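You operate a simulated robot arm through the tools that you are given. There is no shell and no other tool. Be economical: measure what you need, move in short steps, check, and stop when the job is done.

You run a simulated two-armed robot. Do the job below in one go: nothing can be reset, and whatever is moved stays where it is left.

JOB
Stand the bowl under the tube, hold the stand and key all the purple colour into it.
Fine: then stand the bowl on the mat, dip the white swatch in it and put that back; leave the spare bowl and swatch in their drawer.

The check looks at the end state, three seconds after you hand in, the way a careful person would. Anything else that was tipped, shoved, dropped, spilled or broken makes it a failure.

ROBOT AND FRAMES
Two 7-joint arms with two-finger parallel grippers on one trunk, on a base that drives. Base frame: it is fixed to the floor where the robot stands at the start and does not move with it; the origin is under the middle of the robot, x ahead of it, y to its left, z up; the surface under the hand at the start is at about z = 0.82. Readings come in m, rad, newtons and seconds.
The left shoulder is at the start at [-0.082, 0.119, 0.851], the right one opposite. With the tool pointing down near the work surface each hand reaches from about 0.16 to 0.58 m from the robot's upright axis, wherever it stands, measured 20 degrees to its own side. Places, roughly: black bowl [0.5, 2, 0.75]; blue mat [0.5, 0.5, 0.8]; green swatch [0.75, 1.5, 0.75]; purple tube key [0.5, 0.2, 1.1]. Payload 3.43 kg a hand.
The TCP of each hand is the grasp point between the finger pads, 0.03 m short of the fingertips. In the tool frame z runs along the fingers and y along their closing line. Largest opening 0.094 m; finger width 0.028, thickness 0.01; the body of the gripper, 0.05 by 0.096 m, starts 0.055 m behind the TCP.
Orientation is told as [roll, pitch, yaw] about the base's x, y, z axes, in that order, counted from this pose: with the fingers straight down and closing along the base's y, the tool's x points along the base's -x, its y along +y and its z along -z.

CONTROLS
- The arms move only by the tool drive_tool. It takes "left_series", "right_series" or both (then of equal length, played together; a hand with none holds still); each is a list of rows, each a list of 7 numbers: the shift along the tool's x, y, z in mm, then the turn, a rotation vector about the tool's x, y, z in rad, then the gripper command, from -1 (shut) to 1 (fully open), values between in proportion. In form: [[tx, ty, tz, rx, ry, rz, hand], ...]. A call has 1 to 8 rows; each row is the pose to reach, as a shift and turn from the pose commanded when the call began, along the tool's axes at that moment. Each row takes 0.2 s and may step no farther than 0.05 m and 0.15 rad from the row before; otherwise, or with a gripper value out of range, the whole call is refused. Where a pose cannot be reached the arm comes as near as it can. A force on the tool above 40 N (or 10 N above the force at the start of the call, whichever is more), or a blocked arm, ends the call early, and 0.2 s more pass. The fingers move at their own pace (about 0.153 m/s each) and stop on an object; they squeeze with about 41 N. The grip force told is the motor's: it shows also when the fingers shut on nothing. Time passes only in rows, and 0.2 s behind the last, so rows that repeat a pose let the fingers close. The reply holds the time, the measured pose of the TCP, the force on the tool along the base axes, the opening and the grip force, in the units named above and with some noise, with the torque about the TCP (base axes, N m) and any sound that the robot's microphone picked up.
- Cameras (640 x 400 px; columns grow to the right, rows downward): "scene" is now at [0.0275, 0.0242, 1.5561]; the picture's right is [0.34, -0.94, 0.00], its down [-0.73, -0.26, -0.63] and it looks along [0.59, 0.21, -0.78] (base axes); focal length 286 px, centre (320, 200). "left" rides on the left gripper at [0.076, -0.014, -0.103] in its tool frame; the picture's right is [0.18, 0.98, 0.00], its down [-0.75, 0.14, -0.64] and it looks along [-0.63, 0.12, 0.77] (tool axes); focal length 243 px, centre (320, 200). "right" rides on the right gripper at [0.076, 0.014, -0.103] in its tool frame; the picture's right is [-0.18, 0.98, 0.00], its down [-0.75, -0.14, -0.64] and it looks along [-0.63, -0.12, 0.77] (tool axes); focal length 243 px, centre (320, 200). There is no depth. A picture from a camera that has moved, and an enlarged one, comes with that camera's place and axes in the base frame and with its lens.
- snapshot(camera): a new picture of that camera. The clock stands still meanwhile.
- raise_lower(by): slides the trunk up (or, below 0, down) by that many m; the arms and the scene camera ride with it, the base frame stays. It gives what a move gives, with no picture.
- drive_base(legs): drives the robot by 1 to 6 legs, each [ahead, left, turn to the left] in m, m and rad, along the robot's own axes; the way and the turn of a leg run together, so that a leg with both is an arc; at most 1.5 m and 3.142 rad a leg. The arms and the cameras ride along, it lands a little off, and it stops where it bumps. It gives what a move gives.
- head_to(pan, tilt): turns the head with the scene camera to pan (to the left, within 2.496 rad either way) and tilt (down, from -0.506 to 1.204), counted from straight ahead of the robot. It gives what a move gives.
- zoom(camera, box): a new picture of the part [left, top, right, bottom] of that camera's present view, enlarged. The clock stands still meanwhile.
- close_job(): hands the job in; it is judged then, once.

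Go step by step. Nothing tells you exact positions but the pictures and the camera data: compare them with the known pose of the tool, close in by small moves and look again before you grip or let go. The budget is 120 turns and 92 pictures, counting those below and the enlarged ones. Unless the task says otherwise, let go and move clear before handing in, and close with one line.

The tools are called after "Request:" as a command line: name --argument value ..., lists and objects as JSON in quotes. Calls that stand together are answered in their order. drive_tool: Moves the arms, as the interface text tells. Its arguments: {"type":"object","properties":{"left_series":{"type":"array"},"right_series":{"type":"array"}},"required":[]} The other tools are called the same way: raise_lower (by) slides the trunk up or down; drive_base (legs) drives the base; head_to (pan, tilt) turns the head that bears the scene camera; snapshot (camera) takes a picture; zoom (camera, box) takes an enlarged picture of a part of a camera's view; close_job () hands the job in.

At the start:

```text
time: 0.0
left_tcp_pos: [0.3352, 0.3241, 1.0003]
left_ee_rot: [-0.003, 0.003, 0.001]
left_contact_force: [-0.5, 0.0, -0.3]
left_moment: [0.01, -0.01, 0.03]
left_gripper_width: 0.0937
left_gripper_force: 0.1
right_tcp_pos: [0.3598, -0.0514, 0.9991]
right_ee_rot: [-0.002, -0.001, 0.001]
right_contact_force: [0.6, 0.3, 0.2]
right_moment: [0.01, 0.0, -0.01]
right_gripper_width: 0.0938
right_gripper_force: 0.1
trunk travel left (down, up): [-0.275, 0.06]
robot x, y, heading: [0.0021, -0.0035, 0.0]
head pan, tilt: [0.346, 0.892]
```

scene: 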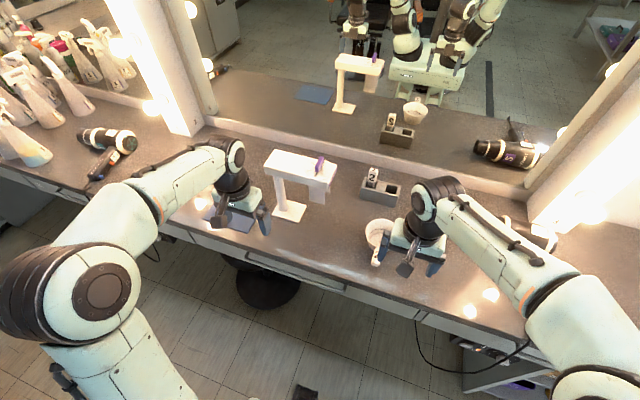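
right: 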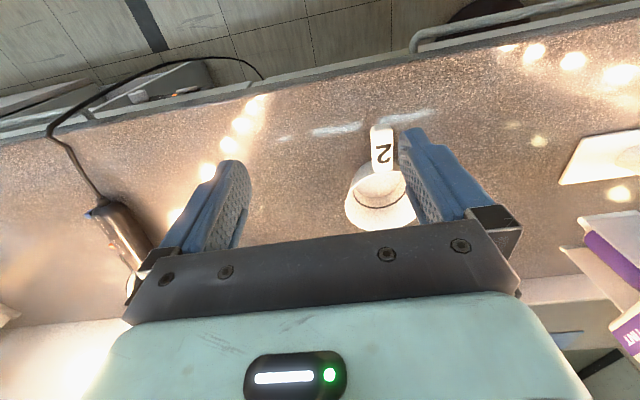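
left: 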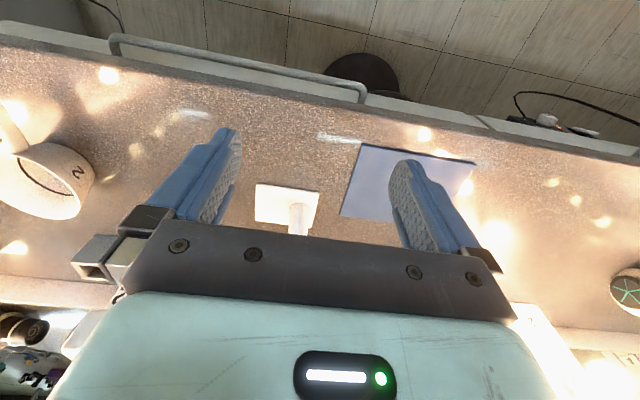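

I see a counter with a white stand carrying the purple-keyed tube, a white bowl with a handle near the right hand, a slotted holder with a swatch, and a blue mat. I'll look closer before moving.

Request:
zoom --camera "scene" --box '[200, 130, 460, 292]'

Request:
zoom --camera "right" --box '[300, 80, 640, 292]'

```text
2.46 times, centred on (330, 211) of scene
camera zoom: at [0.0275, 0.0242, 1.5561], right [0.34, -0.94, 0.0], down [-0.73, -0.26, -0.63], along [0.59, 0.21, -0.78], focal length 705 px, centre (295, 173)
```

zoom: 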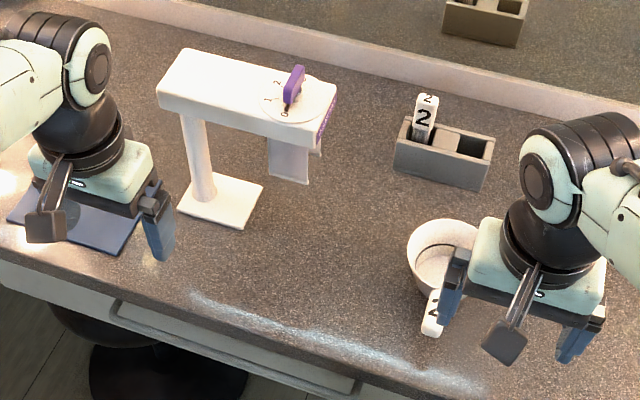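

```text
1.88 times, centred on (470, 186) of right
camera zoom: at [0.2826, -0.0373, 1.1026], right [0.18, 0.98, 0.0], down [0.75, -0.14, 0.64], along [0.63, -0.12, -0.77], focal length 457 px, centre (38, 226)
```

zoom: 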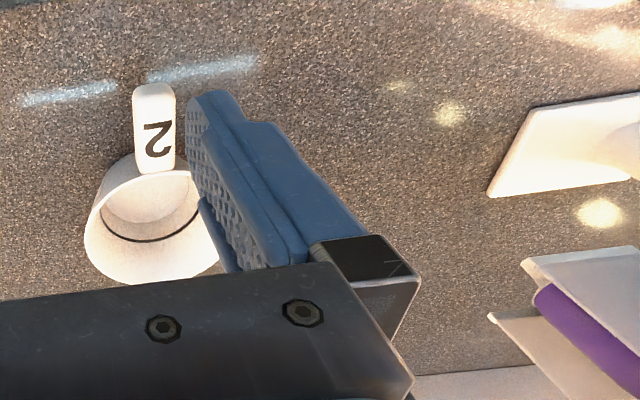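

The stand's top has a purple key with a numbered dial, and the bowl's handle reads 2. I'll enlarge the dial, the holder and the surroundings.

Request:
zoom --camera "scene" --box '[256, 145, 346, 201]'

Request:
zoom --camera "scene" --box '[350, 160, 440, 216]'

Request:
zoom --camera "right" --box '[540, 180, 640, 380]'

```text
7.11 times, centred on (301, 173) of scene
camera zoom: at [0.0275, 0.0242, 1.5561], right [0.34, -0.94, 0.0], down [-0.73, -0.26, -0.63], along [0.59, 0.21, -0.78], focal length 2036 px, centre (455, 392)
```

zoom: 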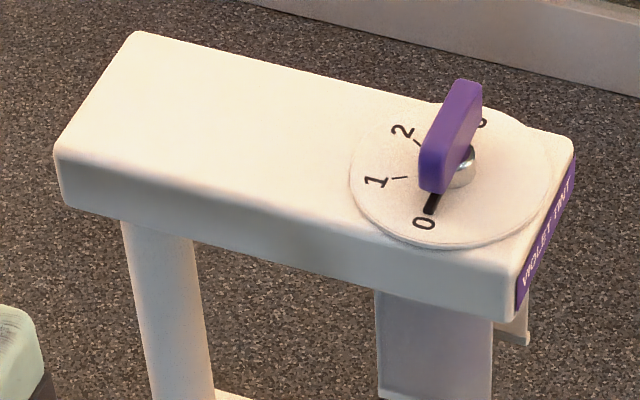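

```text
7.11 times, centred on (395, 188) of scene
camera zoom: at [0.0275, 0.0242, 1.5561], right [0.34, -0.94, 0.0], down [-0.73, -0.26, -0.63], along [0.59, 0.21, -0.78], focal length 2036 px, centre (-213, 285)
```

zoom: 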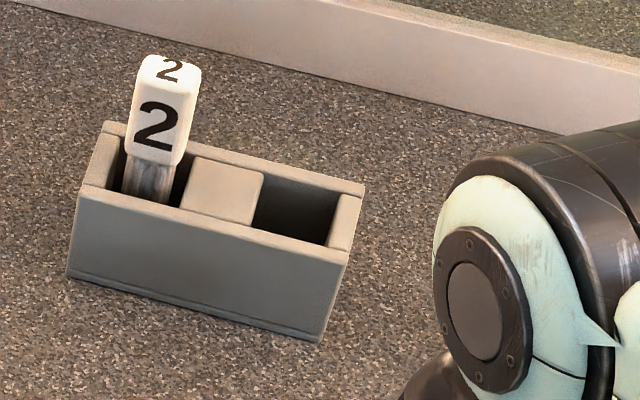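

```text
2.00 times, centred on (590, 280) of right
camera zoom: at [0.2826, -0.0373, 1.1026], right [0.18, 0.98, 0.0], down [0.75, -0.14, 0.64], along [0.63, -0.12, -0.77], focal length 485 px, centre (-220, 40)
```

zoom: 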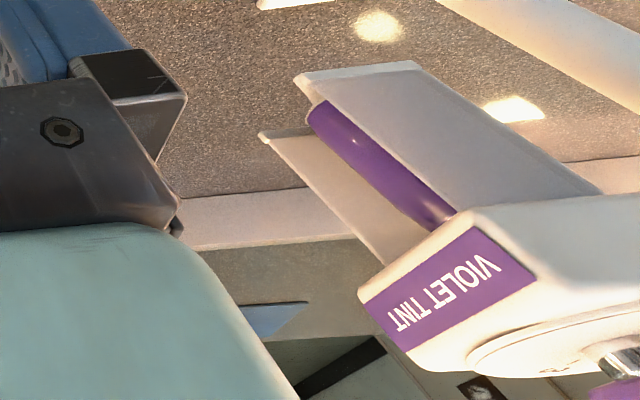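

The dial runs 0–1–2–3 with the key at 0. The bowl is around (0.49, 0.0) with its handle toward me. I'll centre the right hand over it, further up, for a clear look.

Request:
drive_tool --right_series '[[25, 25, -25, 0, 0, 0, 1], [50, 45, -50, 0, 0, 0, 1], [60, 45, -60, 0, 0, 0, 1]]'

Request:
snapshot --camera "right"

Request:
snapshot --camera "scene"

```text
time: 0.8
left_tcp_pos: [0.3356, 0.3226, 1.0]
left_ee_rot: [-0.001, 0.001, 0.002]
left_contact_force: [-0.5, 0.2, 0.2]
left_moment: [0.01, 0.0, 0.0]
left_gripper_width: 0.0938
left_gripper_force: 0.0
right_tcp_pos: [0.2999, -0.007, 1.061]
right_ee_rot: [-0.001, 0.002, -0.001]
right_contact_force: [-0.8, -0.4, -0.1]
right_moment: [0.0, 0.02, 0.0]
right_gripper_width: 0.0938
right_gripper_force: 0.0
trunk travel left (down, up): [-0.275, 0.06]
robot x, y, heading: [-0.0022, 0.0016, 0.003]
head pan, tilt: [0.346, 0.892]
```

```text
83 pictures are left
camera right: at [0.2226, 0.0072, 1.1628], right [0.18, 0.98, 0.0], down [0.75, -0.14, 0.64], along [0.63, -0.12, -0.77], focal length 243 px, centre (320, 200)
```

right: 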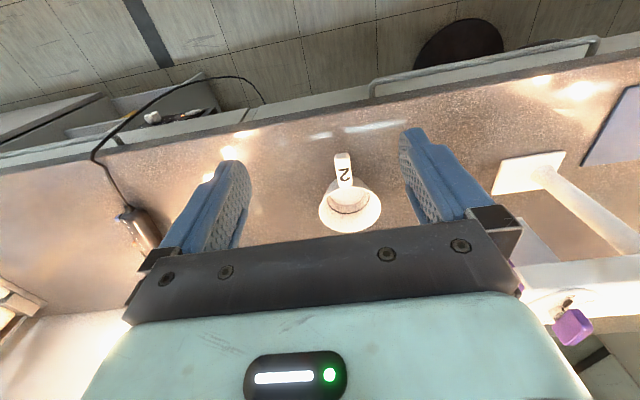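

```text
82 pictures are left
camera scene: at [0.0273, 0.024, 1.5561], right [0.34, -0.94, 0.0], down [-0.73, -0.26, -0.63], along [0.59, 0.21, -0.78], focal length 286 px, centre (320, 200)
```

scene: 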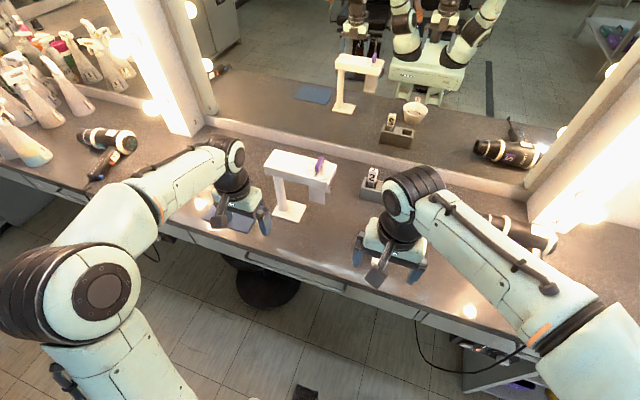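

The bowl is now between the fingers. I'll enlarge it for measuring.

Request:
zoom --camera "right" --box '[286, 140, 398, 240]'

Request:
zoom --camera "right" --box '[480, 140, 640, 360]'

Request:
zoom --camera "left" --box '[220, 120, 420, 245]'

```text
4.00 times, centred on (342, 190) of right
camera zoom: at [0.2226, 0.0072, 1.1628], right [0.18, 0.98, 0.0], down [0.75, -0.14, 0.64], along [0.63, -0.12, -0.77], focal length 970 px, centre (232, 240)
```

zoom: 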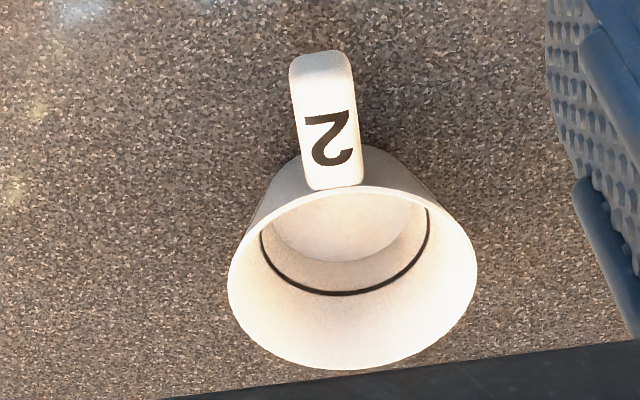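

```text
1.82 times, centred on (560, 250) of right
camera zoom: at [0.2226, 0.0072, 1.1628], right [0.18, 0.98, 0.0], down [0.75, -0.14, 0.64], along [0.63, -0.12, -0.77], focal length 441 px, centre (-116, 109)
```

zoom: 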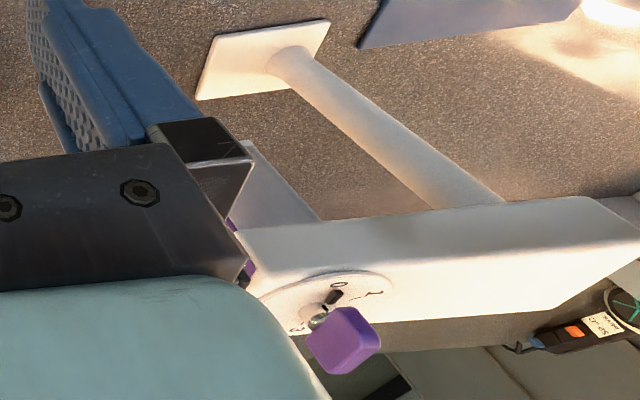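

```text
3.20 times, centred on (320, 182) of left
camera zoom: at [0.2578, 0.3096, 1.1029], right [-0.18, 0.98, 0.0], down [0.75, 0.14, 0.64], along [0.63, 0.12, -0.77], focal length 776 px, centre (320, 256)
```

zoom: 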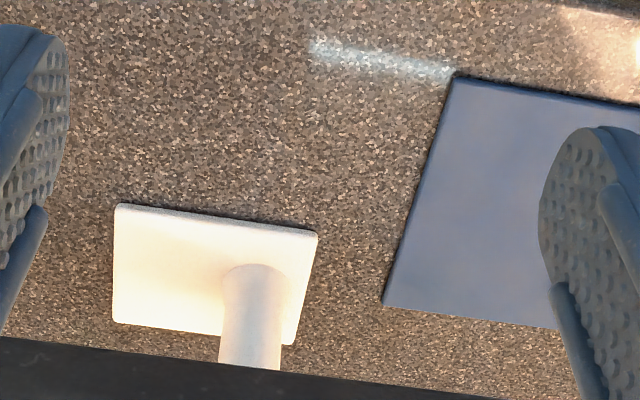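

From the two views: handle end near (0.398, 0.006, 0.853), bowl rim centre near (0.49, 0.006, 0.866), radius 0.05. Dial is near (0.514, 0.20, 1.04), with the stand's arm spanning x 0.485–0.545. I'll tilt the right hand back so it clears the stand later, and close in on the handle.

Request:
drive_tool --right_series '[[-20, 4, 30, 0, -0.13, 0, 0.2], [-40, 8, 60, 0, -0.26, 0, 0.2], [-60, 12, 90, 0, -0.4, 0, 0.2], [-75, 12.6, 110, 0, -0.4, 0, 0.2], [-75, 12.6, 110, 0, -0.4, 0, 0.2]]'

Request:
snapshot --camera "right"

```text
time: 2.0
left_tcp_pos: [0.3344, 0.3233, 0.9997]
left_ee_rot: [-0.002, 0.002, 0.0]
left_contact_force: [-0.2, 0.0, -0.1]
left_moment: [0.01, -0.01, 0.03]
left_gripper_width: 0.0943
left_gripper_force: 0.0
right_tcp_pos: [0.3741, 0.0058, 0.9501]
right_ee_rot: [0.001, -0.403, 0.001]
right_contact_force: [0.8, 0.2, -0.1]
right_moment: [0.01, -0.01, -0.05]
right_gripper_width: 0.0565
right_gripper_force: 0.1
trunk travel left (down, up): [-0.275, 0.06]
robot x, y, heading: [0.0024, 0.0002, 0.0]
head pan, tilt: [0.346, 0.892]
```

```text
78 pictures are left
camera right: at [0.263, 0.0206, 1.0145], right [0.17, 0.98, 0.07], down [0.44, -0.14, 0.89], along [0.88, -0.12, -0.46], focal length 243 px, centre (320, 200)
```

right: 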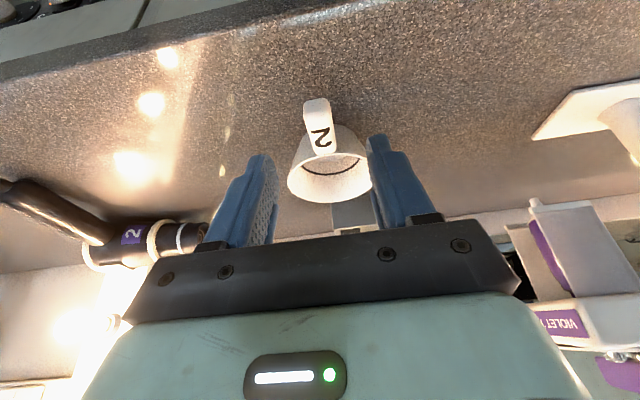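

The handle lies straight between the fingers. I'll approach most of the way and look.

Request:
drive_tool --right_series '[[-2, 0, 40, 0, 0, 0, 0.2], [-4, 0, 80, 0, 0, 0, 0.2], [-4, 0, 85, 0, 0, 0, 0.2]]'

Request:
zoom --camera "right" --box '[200, 80, 440, 240]'

```text
time: 2.8
left_tcp_pos: [0.3349, 0.3231, 1.0012]
left_ee_rot: [-0.003, 0.002, 0.001]
left_contact_force: [0.6, -0.1, 0.4]
left_moment: [0.0, 0.01, -0.01]
left_gripper_width: 0.0939
left_gripper_force: 0.1
right_tcp_pos: [0.4104, 0.0062, 0.873]
right_ee_rot: [0.002, -0.4, -0.001]
right_contact_force: [0.8, -0.3, 0.2]
right_moment: [-0.05, 0.0, -0.01]
right_gripper_width: 0.0564
right_gripper_force: 0.1
trunk travel left (down, up): [-0.275, 0.06]
robot x, y, heading: [-0.0007, 0.0007, -0.001]
head pan, tilt: [0.346, 0.892]
```

```text
2.50 times, centred on (320, 160) of right
camera zoom: at [0.2998, 0.0205, 0.9383], right [0.17, 0.98, 0.07], down [0.44, -0.14, 0.89], along [0.88, -0.12, -0.46], focal length 606 px, centre (320, 300)
```

zoom: 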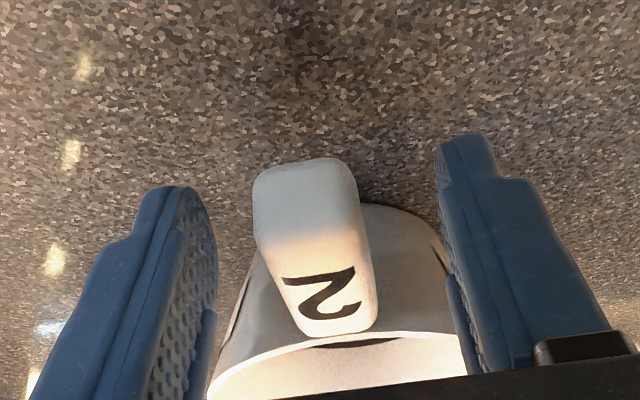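

The handle is well placed between the fingers. I'll advance the last 14 mm and close.

Request:
drive_tool --right_series '[[-4, -1, 14, 0, 0, 0, 0.2], [-4, -1, 14, 0, 0, 0, -1], [-4, -1, 14, 0, 0, 0, -1], [-4, -1, 14, 0, 0, 0, -1]]'

Request:
zoom --camera "right" --box '[200, 80, 440, 240]'

```text
time: 3.8
left_tcp_pos: [0.3341, 0.3243, 0.9996]
left_ee_rot: [-0.003, 0.002, -0.001]
left_contact_force: [0.0, -0.6, 0.8]
left_moment: [0.06, 0.02, 0.03]
left_gripper_width: 0.0941
left_gripper_force: 0.1
right_tcp_pos: [0.4204, 0.0054, 0.8625]
right_ee_rot: [0.001, -0.4, 0.0]
right_contact_force: [-0.4, 0.0, -0.4]
right_moment: [-0.04, 0.04, 0.03]
right_gripper_width: 0.0253
right_gripper_force: 40.4
trunk travel left (down, up): [-0.275, 0.06]
robot x, y, heading: [-0.0, 0.0011, 0.003]
head pan, tilt: [0.346, 0.892]
```

```text
2.50 times, centred on (320, 160) of right
camera zoom: at [0.3095, 0.0192, 0.9267], right [0.17, 0.98, 0.07], down [0.44, -0.14, 0.88], along [0.88, -0.12, -0.46], focal length 606 px, centre (320, 300)
```

zoom: 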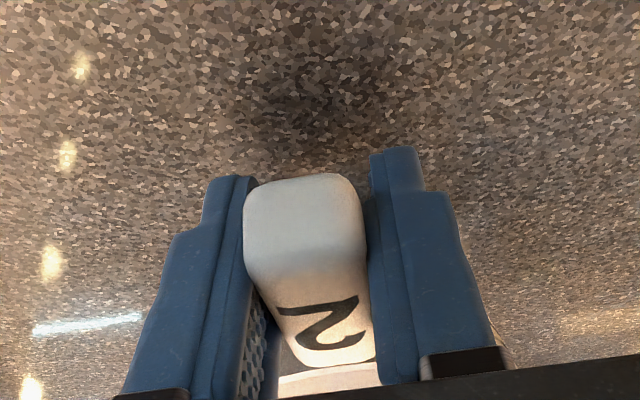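

The handle is gripped (25 mm). The nozzle works out at about (0.514, 0.20, 0.92), so a 20 mm lift leaves clearance. I'll lift the bowl slightly while taking the left hand up out of the way.

Request:
drive_tool --left_series '[[10, 25, -30, 0, 0, 0, 1], [20, 50, -60, 0, 0, 0, 1], [30, 75, -90, 0, 0, 0, 1], [35, 100, -120, 0, 0, 0, 1]]' --right_series '[[-2, 0, -4.6, 0, 0, 0, -1], [-4, 0, -9.2, 0, 0, 0, -1], [-6, 0, -13.8, 0, 0, 0, -1], [-7.8, 0, -18.4, 0, 0, 0, -1]]'

Request:
snapshot --camera "scene"

```text
time: 4.8
left_tcp_pos: [0.3002, 0.4248, 1.1199]
left_ee_rot: [-0.001, 0.002, -0.001]
left_contact_force: [0.3, 0.0, 0.5]
left_moment: [-0.02, 0.02, -0.01]
left_gripper_width: 0.094
left_gripper_force: 0.2
right_tcp_pos: [0.4198, 0.0048, 0.8825]
right_ee_rot: [-0.001, -0.401, 0.0]
right_contact_force: [-0.1, -0.9, -0.3]
right_moment: [0.01, 0.02, 0.01]
right_gripper_width: 0.0256
right_gripper_force: 41.1
trunk travel left (down, up): [-0.275, 0.06]
robot x, y, heading: [-0.0052, -0.0024, -0.0]
head pan, tilt: [0.346, 0.892]
```

```text
75 pictures are left
camera scene: at [0.0276, 0.0246, 1.556], right [0.34, -0.94, 0.0], down [-0.73, -0.26, -0.63], along [0.59, 0.21, -0.78], focal length 286 px, centre (320, 200)
```

scene: 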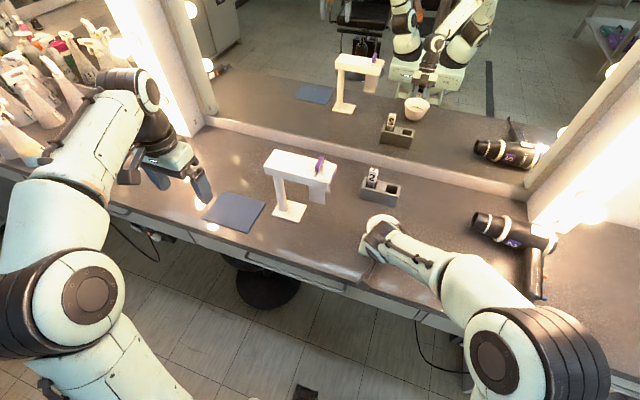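

Both are lifted and clear. Now the bowl moves left toward the tube, in small rows, and I look before it goes fully under.

Request:
drive_tool --right_series '[[0, 25, 0, 0, 0, 0, -1], [0, 50, 0, 0, 0, 0, -1], [0, 75, 0, 0, 0, 0, -1], [0, 100, 0, 0, 0, 0, -1], [0, 120, 0, 0, 0, 0, -1]]'

Request:
snapshot --camera "right"

Request:
zoom --camera "scene" --box '[230, 130, 430, 255]'

```text
time: 6.0
left_tcp_pos: [0.3002, 0.4241, 1.1197]
left_ee_rot: [-0.002, 0.003, -0.001]
left_contact_force: [0.5, 0.3, 0.5]
left_moment: [0.02, 0.02, -0.03]
left_gripper_width: 0.094
left_gripper_force: 0.1
right_tcp_pos: [0.4205, 0.1248, 0.8803]
right_ee_rot: [0.0, -0.399, 0.001]
right_contact_force: [0.1, -0.5, -1.0]
right_moment: [0.06, 0.03, -0.02]
right_gripper_width: 0.0254
right_gripper_force: 41.1
trunk travel left (down, up): [-0.275, 0.06]
robot x, y, heading: [0.002, 0.0037, 0.001]
head pan, tilt: [0.346, 0.892]
```

```text
74 pictures are left
camera right: at [0.3096, 0.1397, 0.9461], right [0.17, 0.98, 0.07], down [0.44, -0.14, 0.89], along [0.88, -0.12, -0.46], focal length 243 px, centre (320, 200)
```

right: 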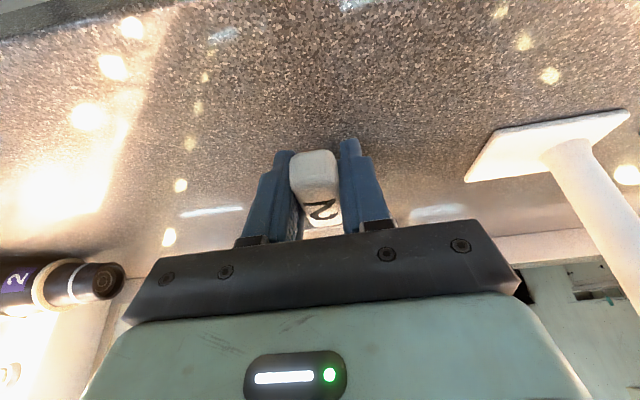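

```text
3.20 times, centred on (330, 192) of scene
camera zoom: at [0.0275, 0.0247, 1.556], right [0.34, -0.94, 0.0], down [-0.73, -0.26, -0.63], along [0.59, 0.21, -0.78], focal length 916 px, centre (288, 224)
```

zoom: 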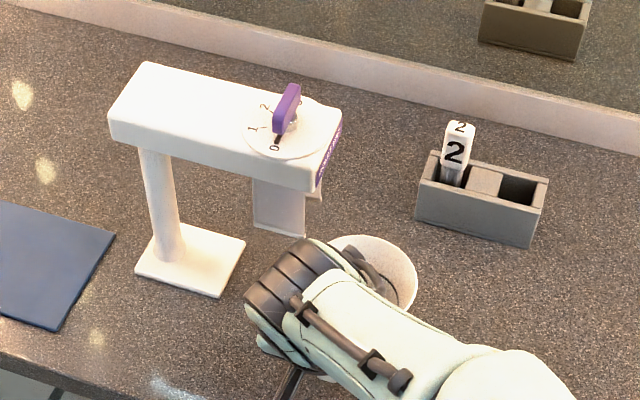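

The bowl hangs level and its centre is about 72 mm ahead of the grip. I'll bring it the last 75 mm left and 21 mm forward.

Request:
drive_tool --right_series '[[0, 20, 0, 0, 0, 0, -1], [-7, 40, 3, 0, 0, 0, -1], [-14, 60, 6, 0, 0, 0, -1], [-20, 75, 8.4, 0, 0, 0, -1], [-20, 75, 8.4, 0, 0, 0, -1]]'

Request:
zoom --camera "scene" --box '[230, 130, 430, 255]'

Request:
snapshot --camera "left"

```text
time: 7.2
left_tcp_pos: [0.3008, 0.4241, 1.1206]
left_ee_rot: [-0.004, 0.002, -0.001]
left_contact_force: [0.5, -0.3, -0.3]
left_moment: [0.0, -0.02, 0.01]
left_gripper_width: 0.0941
left_gripper_force: 0.2
right_tcp_pos: [0.442, 0.1999, 0.8824]
right_ee_rot: [0.0, -0.4, 0.0]
right_contact_force: [-0.5, 0.4, -0.5]
right_moment: [-0.02, 0.08, -0.01]
right_gripper_width: 0.0255
right_gripper_force: 40.9
trunk travel left (down, up): [-0.275, 0.06]
robot x, y, heading: [-0.0024, -0.0021, 0.004]
head pan, tilt: [0.346, 0.892]
```

```text
3.20 times, centred on (330, 192) of scene
camera zoom: at [0.0275, 0.024, 1.5561], right [0.34, -0.94, 0.0], down [-0.73, -0.26, -0.63], along [0.59, 0.21, -0.78], focal length 916 px, centre (288, 224)
```

zoom: 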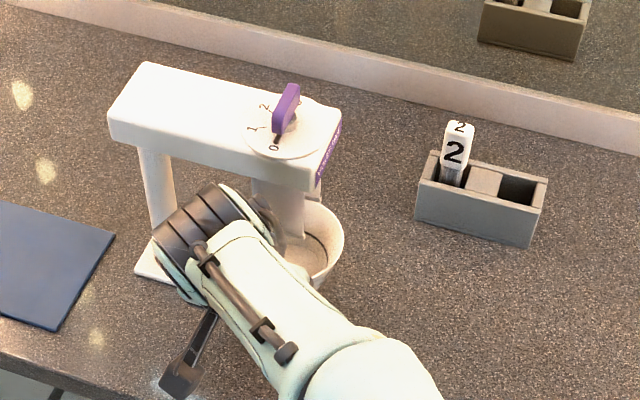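

```text
71 pictures are left
camera left: at [0.2231, 0.4098, 1.2227], right [-0.18, 0.98, 0.0], down [0.75, 0.14, 0.64], along [0.63, 0.12, -0.77], focal length 243 px, centre (320, 200)
```

left: 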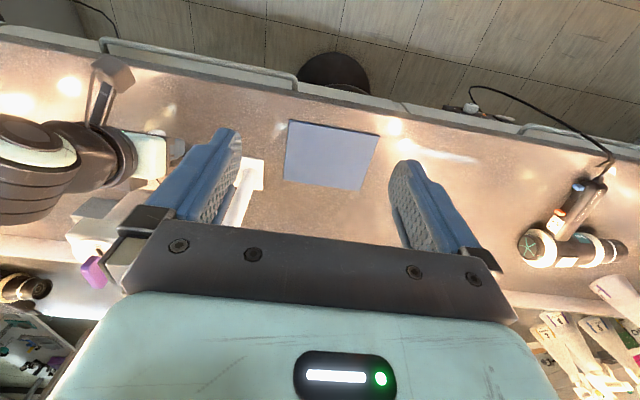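

The bowl is under the tube end. I'll lower it the same 20 mm, check the force, then open.

Request:
drive_tool --right_series '[[2.5, 0, 6, 0, 0, 0, -1], [5, 0, 12, 0, 0, 0, -1], [7.4, 0, 17.6, 0, 0, 0, -1], [7.8, 0, 18.4, 0, 0, 0, -1]]'

```text
time: 8.2
left_tcp_pos: [0.3011, 0.4248, 1.1195]
left_ee_rot: [-0.003, 0.004, 0.001]
left_contact_force: [0.3, -0.4, 0.4]
left_moment: [0.01, 0.0, 0.02]
left_gripper_width: 0.0942
left_gripper_force: 0.0
right_tcp_pos: [0.4421, 0.1991, 0.8613]
right_ee_rot: [-0.001, -0.399, -0.002]
right_contact_force: [0.0, 0.6, -1.5]
right_moment: [-0.03, 0.04, -0.03]
right_gripper_width: 0.0253
right_gripper_force: 41.1
trunk travel left (down, up): [-0.275, 0.06]
robot x, y, heading: [0.0023, 0.001, -0.001]
head pan, tilt: [0.346, 0.892]
```

It's back at table height with almost no load. I'll open gently and back straight out, then look.

Request:
drive_tool --right_series '[[0, 0, 0, 0, 0, 0, -0.3], [0, 0, 0, 0, 0, 0, 0.2], [0, 0, 0, 0, 0, 0, 0.2], [0, 0, -40, 0, 0, 0, 0.2], [0, 0, -85, 0, 0, 0, 0.2], [0, -30, -110, 0, 0, 0, 0.2], [0, -60, -120, 0, 0, 0, 0.2]]'

Request:
snapshot --camera "right"

Request:
zoom --camera "scene" --box '[230, 130, 430, 255]'

```text
time: 9.8
left_tcp_pos: [0.3008, 0.424, 1.1197]
left_ee_rot: [0.001, 0.003, 0.001]
left_contact_force: [-1.4, 0.4, 0.3]
left_moment: [-0.01, -0.03, 0.01]
left_gripper_width: 0.094
left_gripper_force: 0.0
right_tcp_pos: [0.3954, 0.139, 0.9719]
right_ee_rot: [-0.001, -0.399, 0.0]
right_contact_force: [-0.2, -0.5, -0.4]
right_moment: [-0.03, 0.03, 0.0]
right_gripper_width: 0.0565
right_gripper_force: 0.0
trunk travel left (down, up): [-0.275, 0.06]
robot x, y, heading: [-0.0002, 0.0005, -0.001]
head pan, tilt: [0.346, 0.892]
```

```text
70 pictures are left
camera right: at [0.2842, 0.1533, 1.037], right [0.17, 0.98, 0.07], down [0.44, -0.14, 0.88], along [0.88, -0.12, -0.46], focal length 243 px, centre (320, 200)
```

right: 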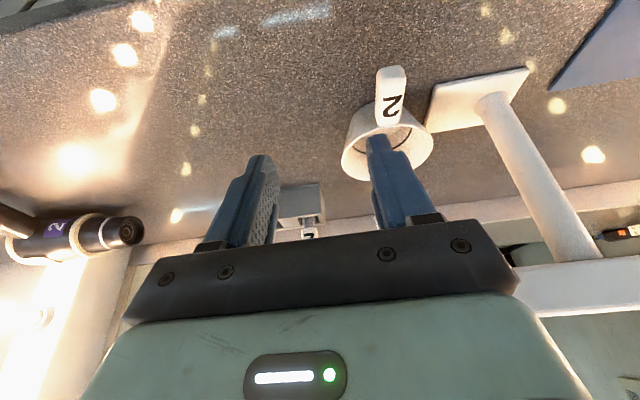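

```text
3.20 times, centred on (330, 192) of scene
camera zoom: at [0.0274, 0.0236, 1.5561], right [0.34, -0.94, 0.0], down [-0.73, -0.26, -0.63], along [0.59, 0.21, -0.78], focal length 916 px, centre (288, 224)
```

zoom: 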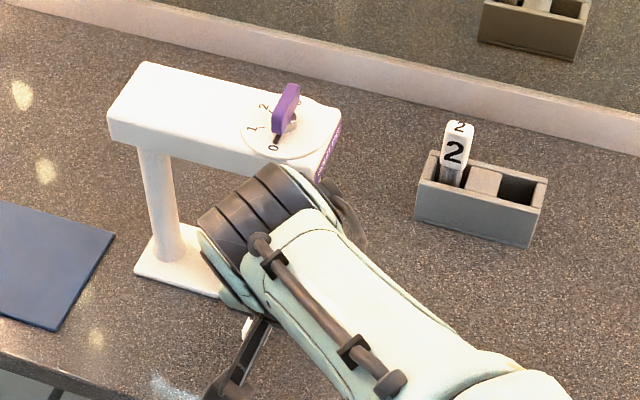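

Bowl is released upright. I'll move the hand right so its camera sees the tube and the bowl from the side.

Request:
drive_tool --right_series '[[0, -40, 0, 0, 0, 0, 0.2], [0, -80, 0, 0, 0, 0, 0.2], [0, -120, 0, 0, 0, 0, 0.2], [0, -150, 0, 0, 0, 0, 0.2]]'

Request:
snapshot --camera "right"

Request:
zoom --camera "scene" --box '[230, 130, 430, 255]'

```text
time: 10.8
left_tcp_pos: [0.3002, 0.4232, 1.1194]
left_ee_rot: [-0.001, 0.002, 0.0]
left_contact_force: [-0.8, -0.5, 0.4]
left_moment: [-0.01, 0.01, 0.01]
left_gripper_width: 0.094
left_gripper_force: 0.1
right_tcp_pos: [0.3966, -0.0106, 0.973]
right_ee_rot: [0.0, -0.4, 0.001]
right_contact_force: [0.3, 0.6, 0.0]
right_moment: [0.03, 0.01, -0.03]
right_gripper_width: 0.0563
right_gripper_force: 0.0
trunk travel left (down, up): [-0.275, 0.06]
robot x, y, heading: [-0.005, -0.0024, -0.004]
head pan, tilt: [0.346, 0.892]
```

```text
68 pictures are left
camera right: at [0.2852, 0.0039, 1.0374], right [0.17, 0.98, 0.07], down [0.44, -0.14, 0.89], along [0.88, -0.12, -0.46], focal length 243 px, centre (320, 200)
```

right: 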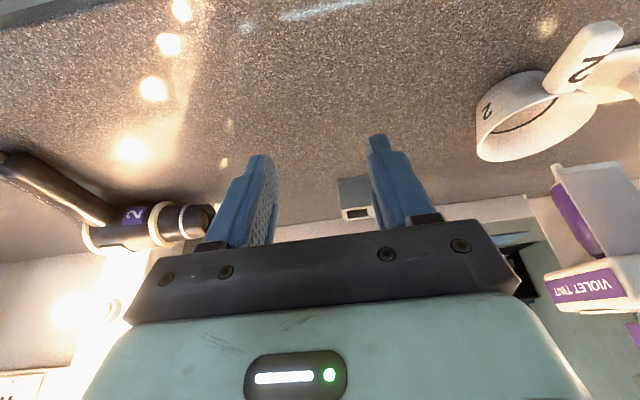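

```text
3.20 times, centred on (330, 192) of scene
camera zoom: at [0.0274, 0.0236, 1.5561], right [0.34, -0.94, 0.0], down [-0.73, -0.26, -0.63], along [0.59, 0.21, -0.78], focal length 916 px, centre (288, 224)
```

zoom: 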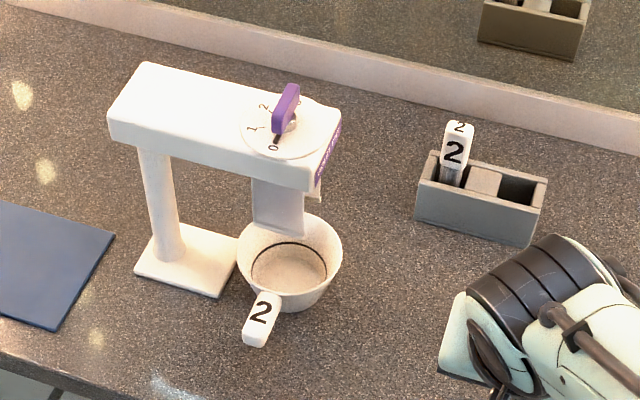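

The bowl sits centred at about (0.513, 0.197), right under the nozzle. The key is at the edge of the right arm's reach, so I may need to shift the base; I'll look down at the space in front of the base (there is a stool).

Request:
head_to --pan 0.5 --tilt 1.2

Request:
snapshot --camera "scene"

```text
time: 11.6
left_tcp_pos: [0.2992, 0.4243, 1.1204]
left_ee_rot: [-0.002, 0.001, -0.001]
left_contact_force: [-0.3, 0.1, -0.4]
left_moment: [0.06, -0.02, -0.02]
left_gripper_width: 0.0941
left_gripper_force: 0.1
right_tcp_pos: [0.3974, -0.0096, 0.9726]
right_ee_rot: [0.0, -0.399, 0.0]
right_contact_force: [0.6, 0.5, 0.1]
right_moment: [-0.01, 0.0, -0.01]
right_gripper_width: 0.0565
right_gripper_force: 0.0
trunk travel left (down, up): [-0.275, 0.06]
robot x, y, heading: [-0.001, 0.0049, 0.001]
head pan, tilt: [0.499, 1.201]
```

```text
66 pictures are left
camera scene: at [0.0051, 0.0252, 1.5356], right [0.48, -0.88, 0.0], down [-0.82, -0.45, -0.36], along [0.32, 0.17, -0.93], focal length 286 px, centre (320, 200)
```

scene: 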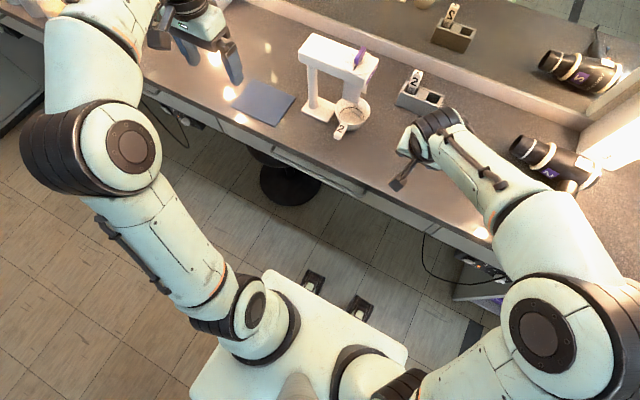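

The base has room: its front is near x≈0.15 and the stool begins near 0.3. I'll first raise and straighten the right hand, clear of the stand, then drive slightly forward and left.

Request:
drive_tool --right_series '[[-6, 0, -40, 0, 0.08, 0, 0.2], [-12, 0, -80, 0, 0.16, 0, 0.2], [-18, 0, -120, 0, 0.24, 0, 0.2], [-25, 0, -160, 0, 0.32, 0, 0.2], [-32, 0, -203, 0, 0.4, 0, 0.2]]'

Request:
drive_base --legs '[[0.07, 0.15, 0]]'

Request:
head_to --pan 0.15 --tilt 0.95

Request:
snapshot --camera "scene"

Request:
snapshot --camera "right"

```text
time: 12.8
left_tcp_pos: [0.3002, 0.4237, 1.1202]
left_ee_rot: [-0.002, 0.003, -0.001]
left_contact_force: [0.1, 0.8, 0.4]
left_moment: [0.0, 0.0, 0.04]
left_gripper_width: 0.0943
left_gripper_force: 0.0
right_tcp_pos: [0.3457, -0.0093, 1.1732]
right_ee_rot: [0.001, 0.002, 0.001]
right_contact_force: [0.7, 0.0, 0.4]
right_moment: [0.0, 0.0, 0.03]
right_gripper_width: 0.0562
right_gripper_force: 0.0
trunk travel left (down, up): [-0.275, 0.06]
robot x, y, heading: [-0.0003, -0.0005, -0.001]
head pan, tilt: [0.499, 1.201]
```

```text
time: 14.8
left_tcp_pos: [0.3691, 0.5722, 1.1195]
left_ee_rot: [-0.002, 0.001, 0.002]
left_contact_force: [0.2, -0.2, -0.4]
left_moment: [0.02, 0.04, 0.0]
left_gripper_width: 0.0942
left_gripper_force: 0.1
right_tcp_pos: [0.416, 0.1395, 1.1734]
right_ee_rot: [-0.001, 0.001, 0.003]
right_contact_force: [-0.8, 0.4, -0.7]
right_moment: [0.0, 0.02, 0.02]
right_gripper_width: 0.0564
right_gripper_force: 0.1
trunk travel left (down, up): [-0.275, 0.06]
robot x, y, heading: [0.0677, 0.1445, 0.005]
head pan, tilt: [0.499, 1.201]
```

```text
time: 15.6
left_tcp_pos: [0.3695, 0.5734, 1.1206]
left_ee_rot: [-0.003, 0.001, 0.001]
left_contact_force: [0.8, 1.2, -0.3]
left_moment: [0.02, -0.02, -0.03]
left_gripper_width: 0.0942
left_gripper_force: 0.0
right_tcp_pos: [0.4157, 0.1393, 1.1718]
right_ee_rot: [0.0, 0.0, 0.002]
right_contact_force: [-0.3, -0.1, 0.3]
right_moment: [-0.02, -0.03, -0.01]
right_gripper_width: 0.0564
right_gripper_force: 0.1
trunk travel left (down, up): [-0.275, 0.06]
robot x, y, heading: [0.0691, 0.1479, 0.006]
head pan, tilt: [0.15, 0.949]
```

```text
65 pictures are left
camera scene: at [0.0977, 0.1579, 1.5517], right [0.15, -0.99, 0.0], down [-0.8, -0.12, -0.58], along [0.57, 0.09, -0.81], focal length 286 px, centre (320, 200)
```

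scene: 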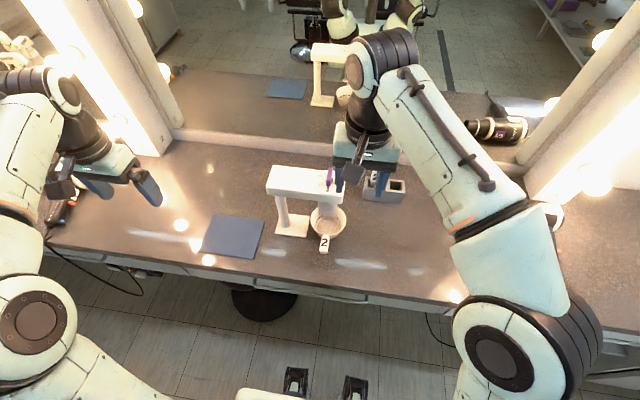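

```text
64 pictures are left
camera right: at [0.3388, 0.1533, 1.2756], right [0.18, 0.98, 0.0], down [0.75, -0.14, 0.64], along [0.63, -0.12, -0.77], focal length 243 px, centre (320, 200)
```

right: 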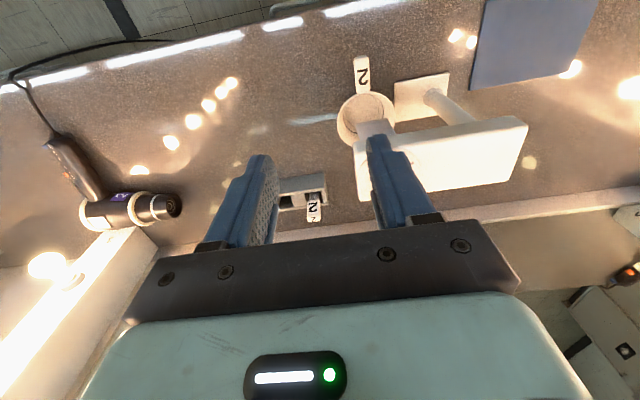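

I'm positioned well now. Next the left hand turns a quarter turn clockwise and moves to above the stand arm's left part, to grip it across its width.

Request:
drive_tool --left_series '[[-14, -26, -5, 0, 0, 0.145, 1], [-28, -53, -10, 0, 0, 0.29, 1], [-41, -80, -15, 0, 0, 0.435, 1], [-55, -106, -20, 0, 0, 0.58, 1], [-69, -133, -25, 0, 0, 0.725, 1], [-83, -160, -30, 0, 0, 0.87, 1], [-96, -186, -35, 0, 0, 1.015, 1], [-110, -213, -40, 0, 0, 1.16, 1]]'

Request:
drive_tool --left_series '[[0, 0, 0, 0, 0, 0.14, 1], [0, 0, 0, 0, 0, 0.28, 1], [0, 0, 0, 0, 0, 0.41, 1]]'

Request:
snapshot --camera "left"

Request:
snapshot --camera "scene"

```text
time: 17.4
left_tcp_pos: [0.4796, 0.3599, 1.16]
left_ee_rot: [-0.004, 0.0, -1.161]
left_contact_force: [0.9, -0.2, -0.6]
left_moment: [0.03, -0.02, 0.0]
left_gripper_width: 0.094
left_gripper_force: 0.2
right_tcp_pos: [0.4168, 0.138, 1.1736]
right_ee_rot: [0.0, 0.0, 0.0]
right_contact_force: [-0.6, -0.6, 0.5]
right_moment: [0.04, 0.03, 0.0]
right_gripper_width: 0.0563
right_gripper_force: 0.1
trunk travel left (down, up): [-0.275, 0.06]
robot x, y, heading: [0.071, 0.1496, -0.003]
head pan, tilt: [0.15, 0.949]
```

```text
time: 18.2
left_tcp_pos: [0.4801, 0.3593, 1.1603]
left_ee_rot: [-0.002, -0.002, -1.571]
left_contact_force: [-0.4, 0.1, -0.5]
left_moment: [-0.01, -0.04, 0.0]
left_gripper_width: 0.094
left_gripper_force: 0.1
right_tcp_pos: [0.4161, 0.1395, 1.1729]
right_ee_rot: [0.0, 0.0, 0.002]
right_contact_force: [-0.4, -0.6, -1.1]
right_moment: [-0.04, -0.02, 0.0]
right_gripper_width: 0.0562
right_gripper_force: 0.1
trunk travel left (down, up): [-0.275, 0.06]
robot x, y, heading: [0.0713, 0.1456, -0.001]
head pan, tilt: [0.15, 0.949]
```

```text
63 pictures are left
camera left: at [0.465, 0.4364, 1.2626], right [0.98, 0.18, 0.0], down [0.14, -0.75, 0.64], along [0.12, -0.63, -0.77], focal length 243 px, centre (320, 200)
```

left: 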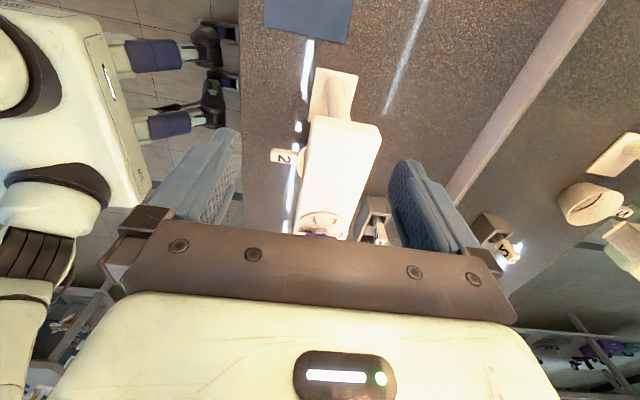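

```text
62 pictures are left
camera scene: at [0.0978, 0.1578, 1.5517], right [0.15, -0.99, 0.0], down [-0.8, -0.12, -0.58], along [0.58, 0.09, -0.81], focal length 286 px, centre (320, 200)
```

scene: 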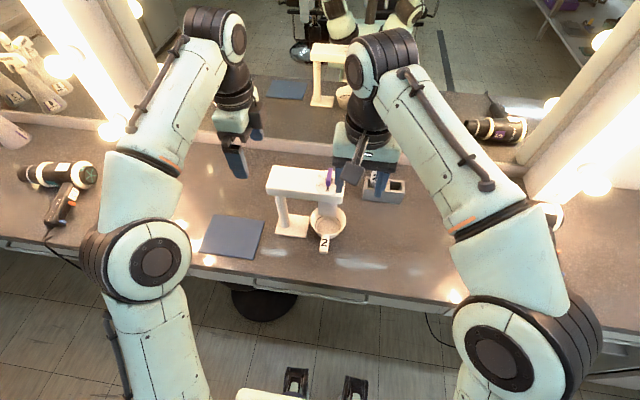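

The stand arm spans x≈0.475–0.543, its left end at y≈0.352. I'll move the left hand over y=0.325 leaning away from the right hand, stopping just above the arm.

Request:
drive_tool --left_series '[[-9, 7, 10, 0, -0.1, 0, 1], [-18, 14, 20, 0, -0.2, 0, 1], [-26, 21, 40, 0, -0.3, 0, 1], [-33, 29, 60, 0, -0.3, 0, 1], [-33, 29, 72, 0, -0.3, 0, 1]]'

Request:
snapshot --camera "left"

Request:
zoom --camera "scene" --box '[200, 110, 400, 260]'

```text
time: 19.4
left_tcp_pos: [0.5092, 0.3261, 1.0872]
left_ee_rot: [-0.003, -0.3, -1.568]
left_contact_force: [0.3, 0.3, -0.1]
left_moment: [0.0, 0.03, 0.03]
left_gripper_width: 0.0941
left_gripper_force: 0.0
right_tcp_pos: [0.4156, 0.1383, 1.1725]
right_ee_rot: [-0.001, 0.001, 0.002]
right_contact_force: [0.0, 0.1, -1.0]
right_moment: [-0.01, -0.01, -0.02]
right_gripper_width: 0.0565
right_gripper_force: 0.2
trunk travel left (down, up): [-0.275, 0.06]
robot x, y, heading: [0.0701, 0.1469, -0.0]
head pan, tilt: [0.15, 0.949]
```

```text
61 pictures are left
camera left: at [0.4934, 0.4301, 1.1631], right [0.98, 0.18, -0.06], down [0.14, -0.53, 0.84], along [0.12, -0.83, -0.54], focal length 243 px, centre (320, 200)
```

left: 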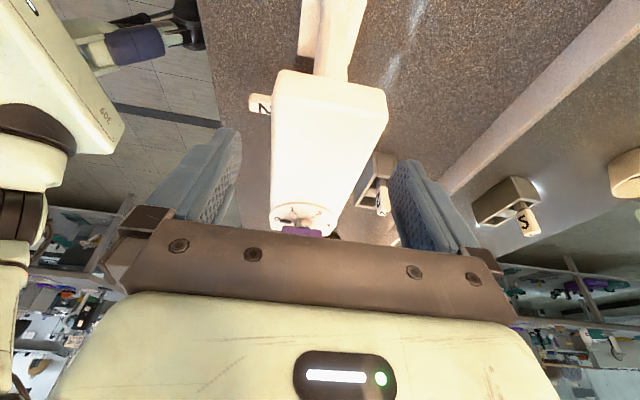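

```text
2.67 times, centred on (300, 185) of scene
camera zoom: at [0.0976, 0.1581, 1.5517], right [0.15, -0.99, 0.0], down [-0.8, -0.12, -0.58], along [0.58, 0.09, -0.81], focal length 764 px, centre (373, 240)
```

zoom: 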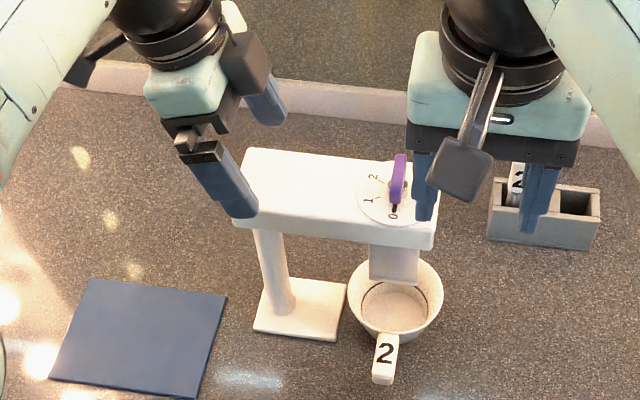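

Fingers straddle the arm symmetrically. I'll lower 60 mm onto it and narrow the opening to just wider than the arm, then look.

Request:
drive_tool --left_series '[[2, 0, 15, 0, 0, 0, 1], [4, 0, 30, 0, 0, 0, 1], [7, 0, 45, 0, 0, 0, 1], [9, 0, 60, 0, 0, 0, 1], [9, 0, 60, 0, 0, 0, 0.6]]'

Request:
zoom --camera "left" --box '[180, 20, 460, 240]'

Request:
zoom --camera "scene" --box '[220, 120, 380, 240]'

```text
time: 20.6
left_tcp_pos: [0.5091, 0.3186, 1.029]
left_ee_rot: [0.0, -0.303, -1.566]
left_contact_force: [0.9, 0.3, 1.3]
left_moment: [-0.04, -0.06, 0.01]
left_gripper_width: 0.0764
left_gripper_force: 11.4
right_tcp_pos: [0.416, 0.1398, 1.1747]
right_ee_rot: [0.001, 0.0, 0.001]
right_contact_force: [0.1, 0.9, -0.6]
right_moment: [-0.04, 0.0, 0.0]
right_gripper_width: 0.0565
right_gripper_force: 0.2
trunk travel left (down, up): [-0.275, 0.06]
robot x, y, heading: [0.0702, 0.149, 0.003]
head pan, tilt: [0.15, 0.949]
```

```text
1.82 times, centred on (320, 130) of left
camera zoom: at [0.4932, 0.4214, 1.1041], right [0.98, 0.18, -0.06], down [0.14, -0.53, 0.84], along [0.12, -0.83, -0.55], focal length 441 px, centre (320, 327)
```

zoom: 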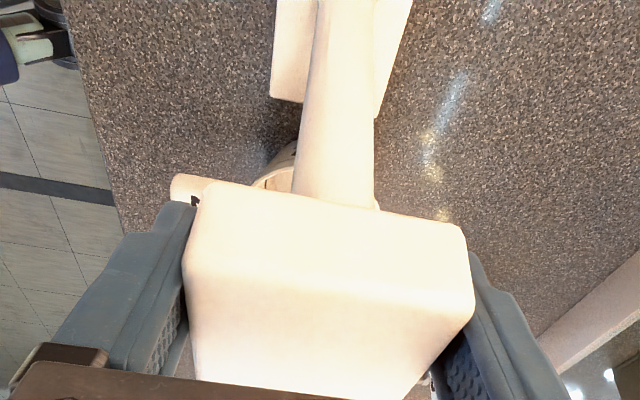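

```text
3.33 times, centred on (300, 180) of scene
camera zoom: at [0.0978, 0.1579, 1.5518], right [0.15, -0.99, 0.0], down [-0.8, -0.12, -0.58], along [0.58, 0.09, -0.81], focal length 954 px, centre (387, 267)
```

zoom: 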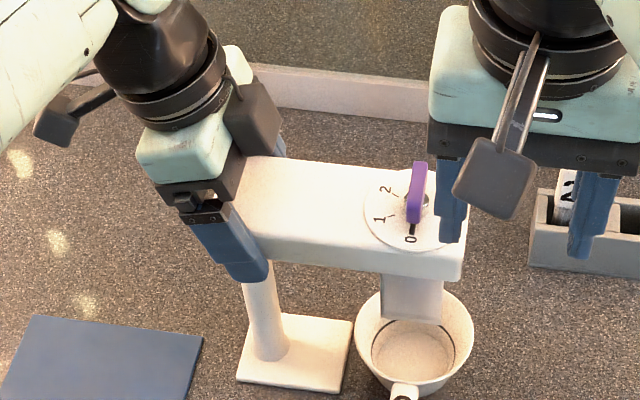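

The fingers bracket the arm; I'll close the left grip.

Request:
drive_tool --left_series '[[0, 0, 0, 0, 0, 0, 0.45], [0, 0, 0, 0, 0, 0, 0.2], [0, 0, 0, 0, 0, 0, -1], [0, 0, 0, 0, 0, 0, -1]]'

Request:
zoom --camera "scene" --box '[220, 120, 380, 240]'

```text
time: 21.6
left_tcp_pos: [0.5085, 0.3182, 1.0286]
left_ee_rot: [-0.001, -0.302, -1.567]
left_contact_force: [1.2, -0.1, 1.2]
left_moment: [-0.03, -0.15, 0.04]
left_gripper_width: 0.0761
left_gripper_force: 41.2
right_tcp_pos: [0.4157, 0.1391, 1.1729]
right_ee_rot: [0.0, 0.0, 0.002]
right_contact_force: [0.0, 1.2, 0.2]
right_moment: [0.01, 0.0, 0.05]
right_gripper_width: 0.0566
right_gripper_force: 0.1
trunk travel left (down, up): [-0.275, 0.06]
robot x, y, heading: [0.0691, 0.1455, -0.002]
head pan, tilt: [0.15, 0.949]
```

```text
3.33 times, centred on (300, 180) of scene
camera zoom: at [0.098, 0.1579, 1.5518], right [0.15, -0.99, 0.0], down [-0.8, -0.12, -0.58], along [0.58, 0.09, -0.81], focal length 954 px, centre (387, 267)
```

zoom: 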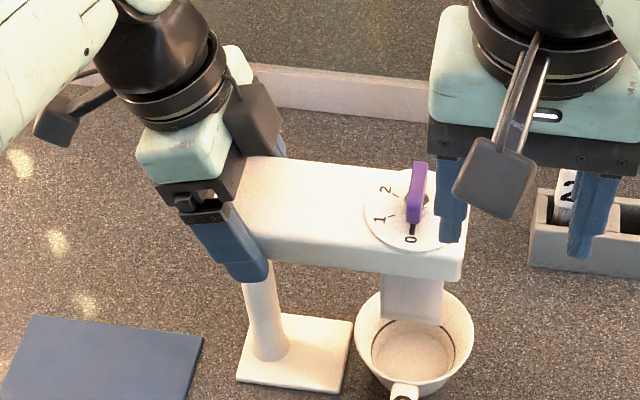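

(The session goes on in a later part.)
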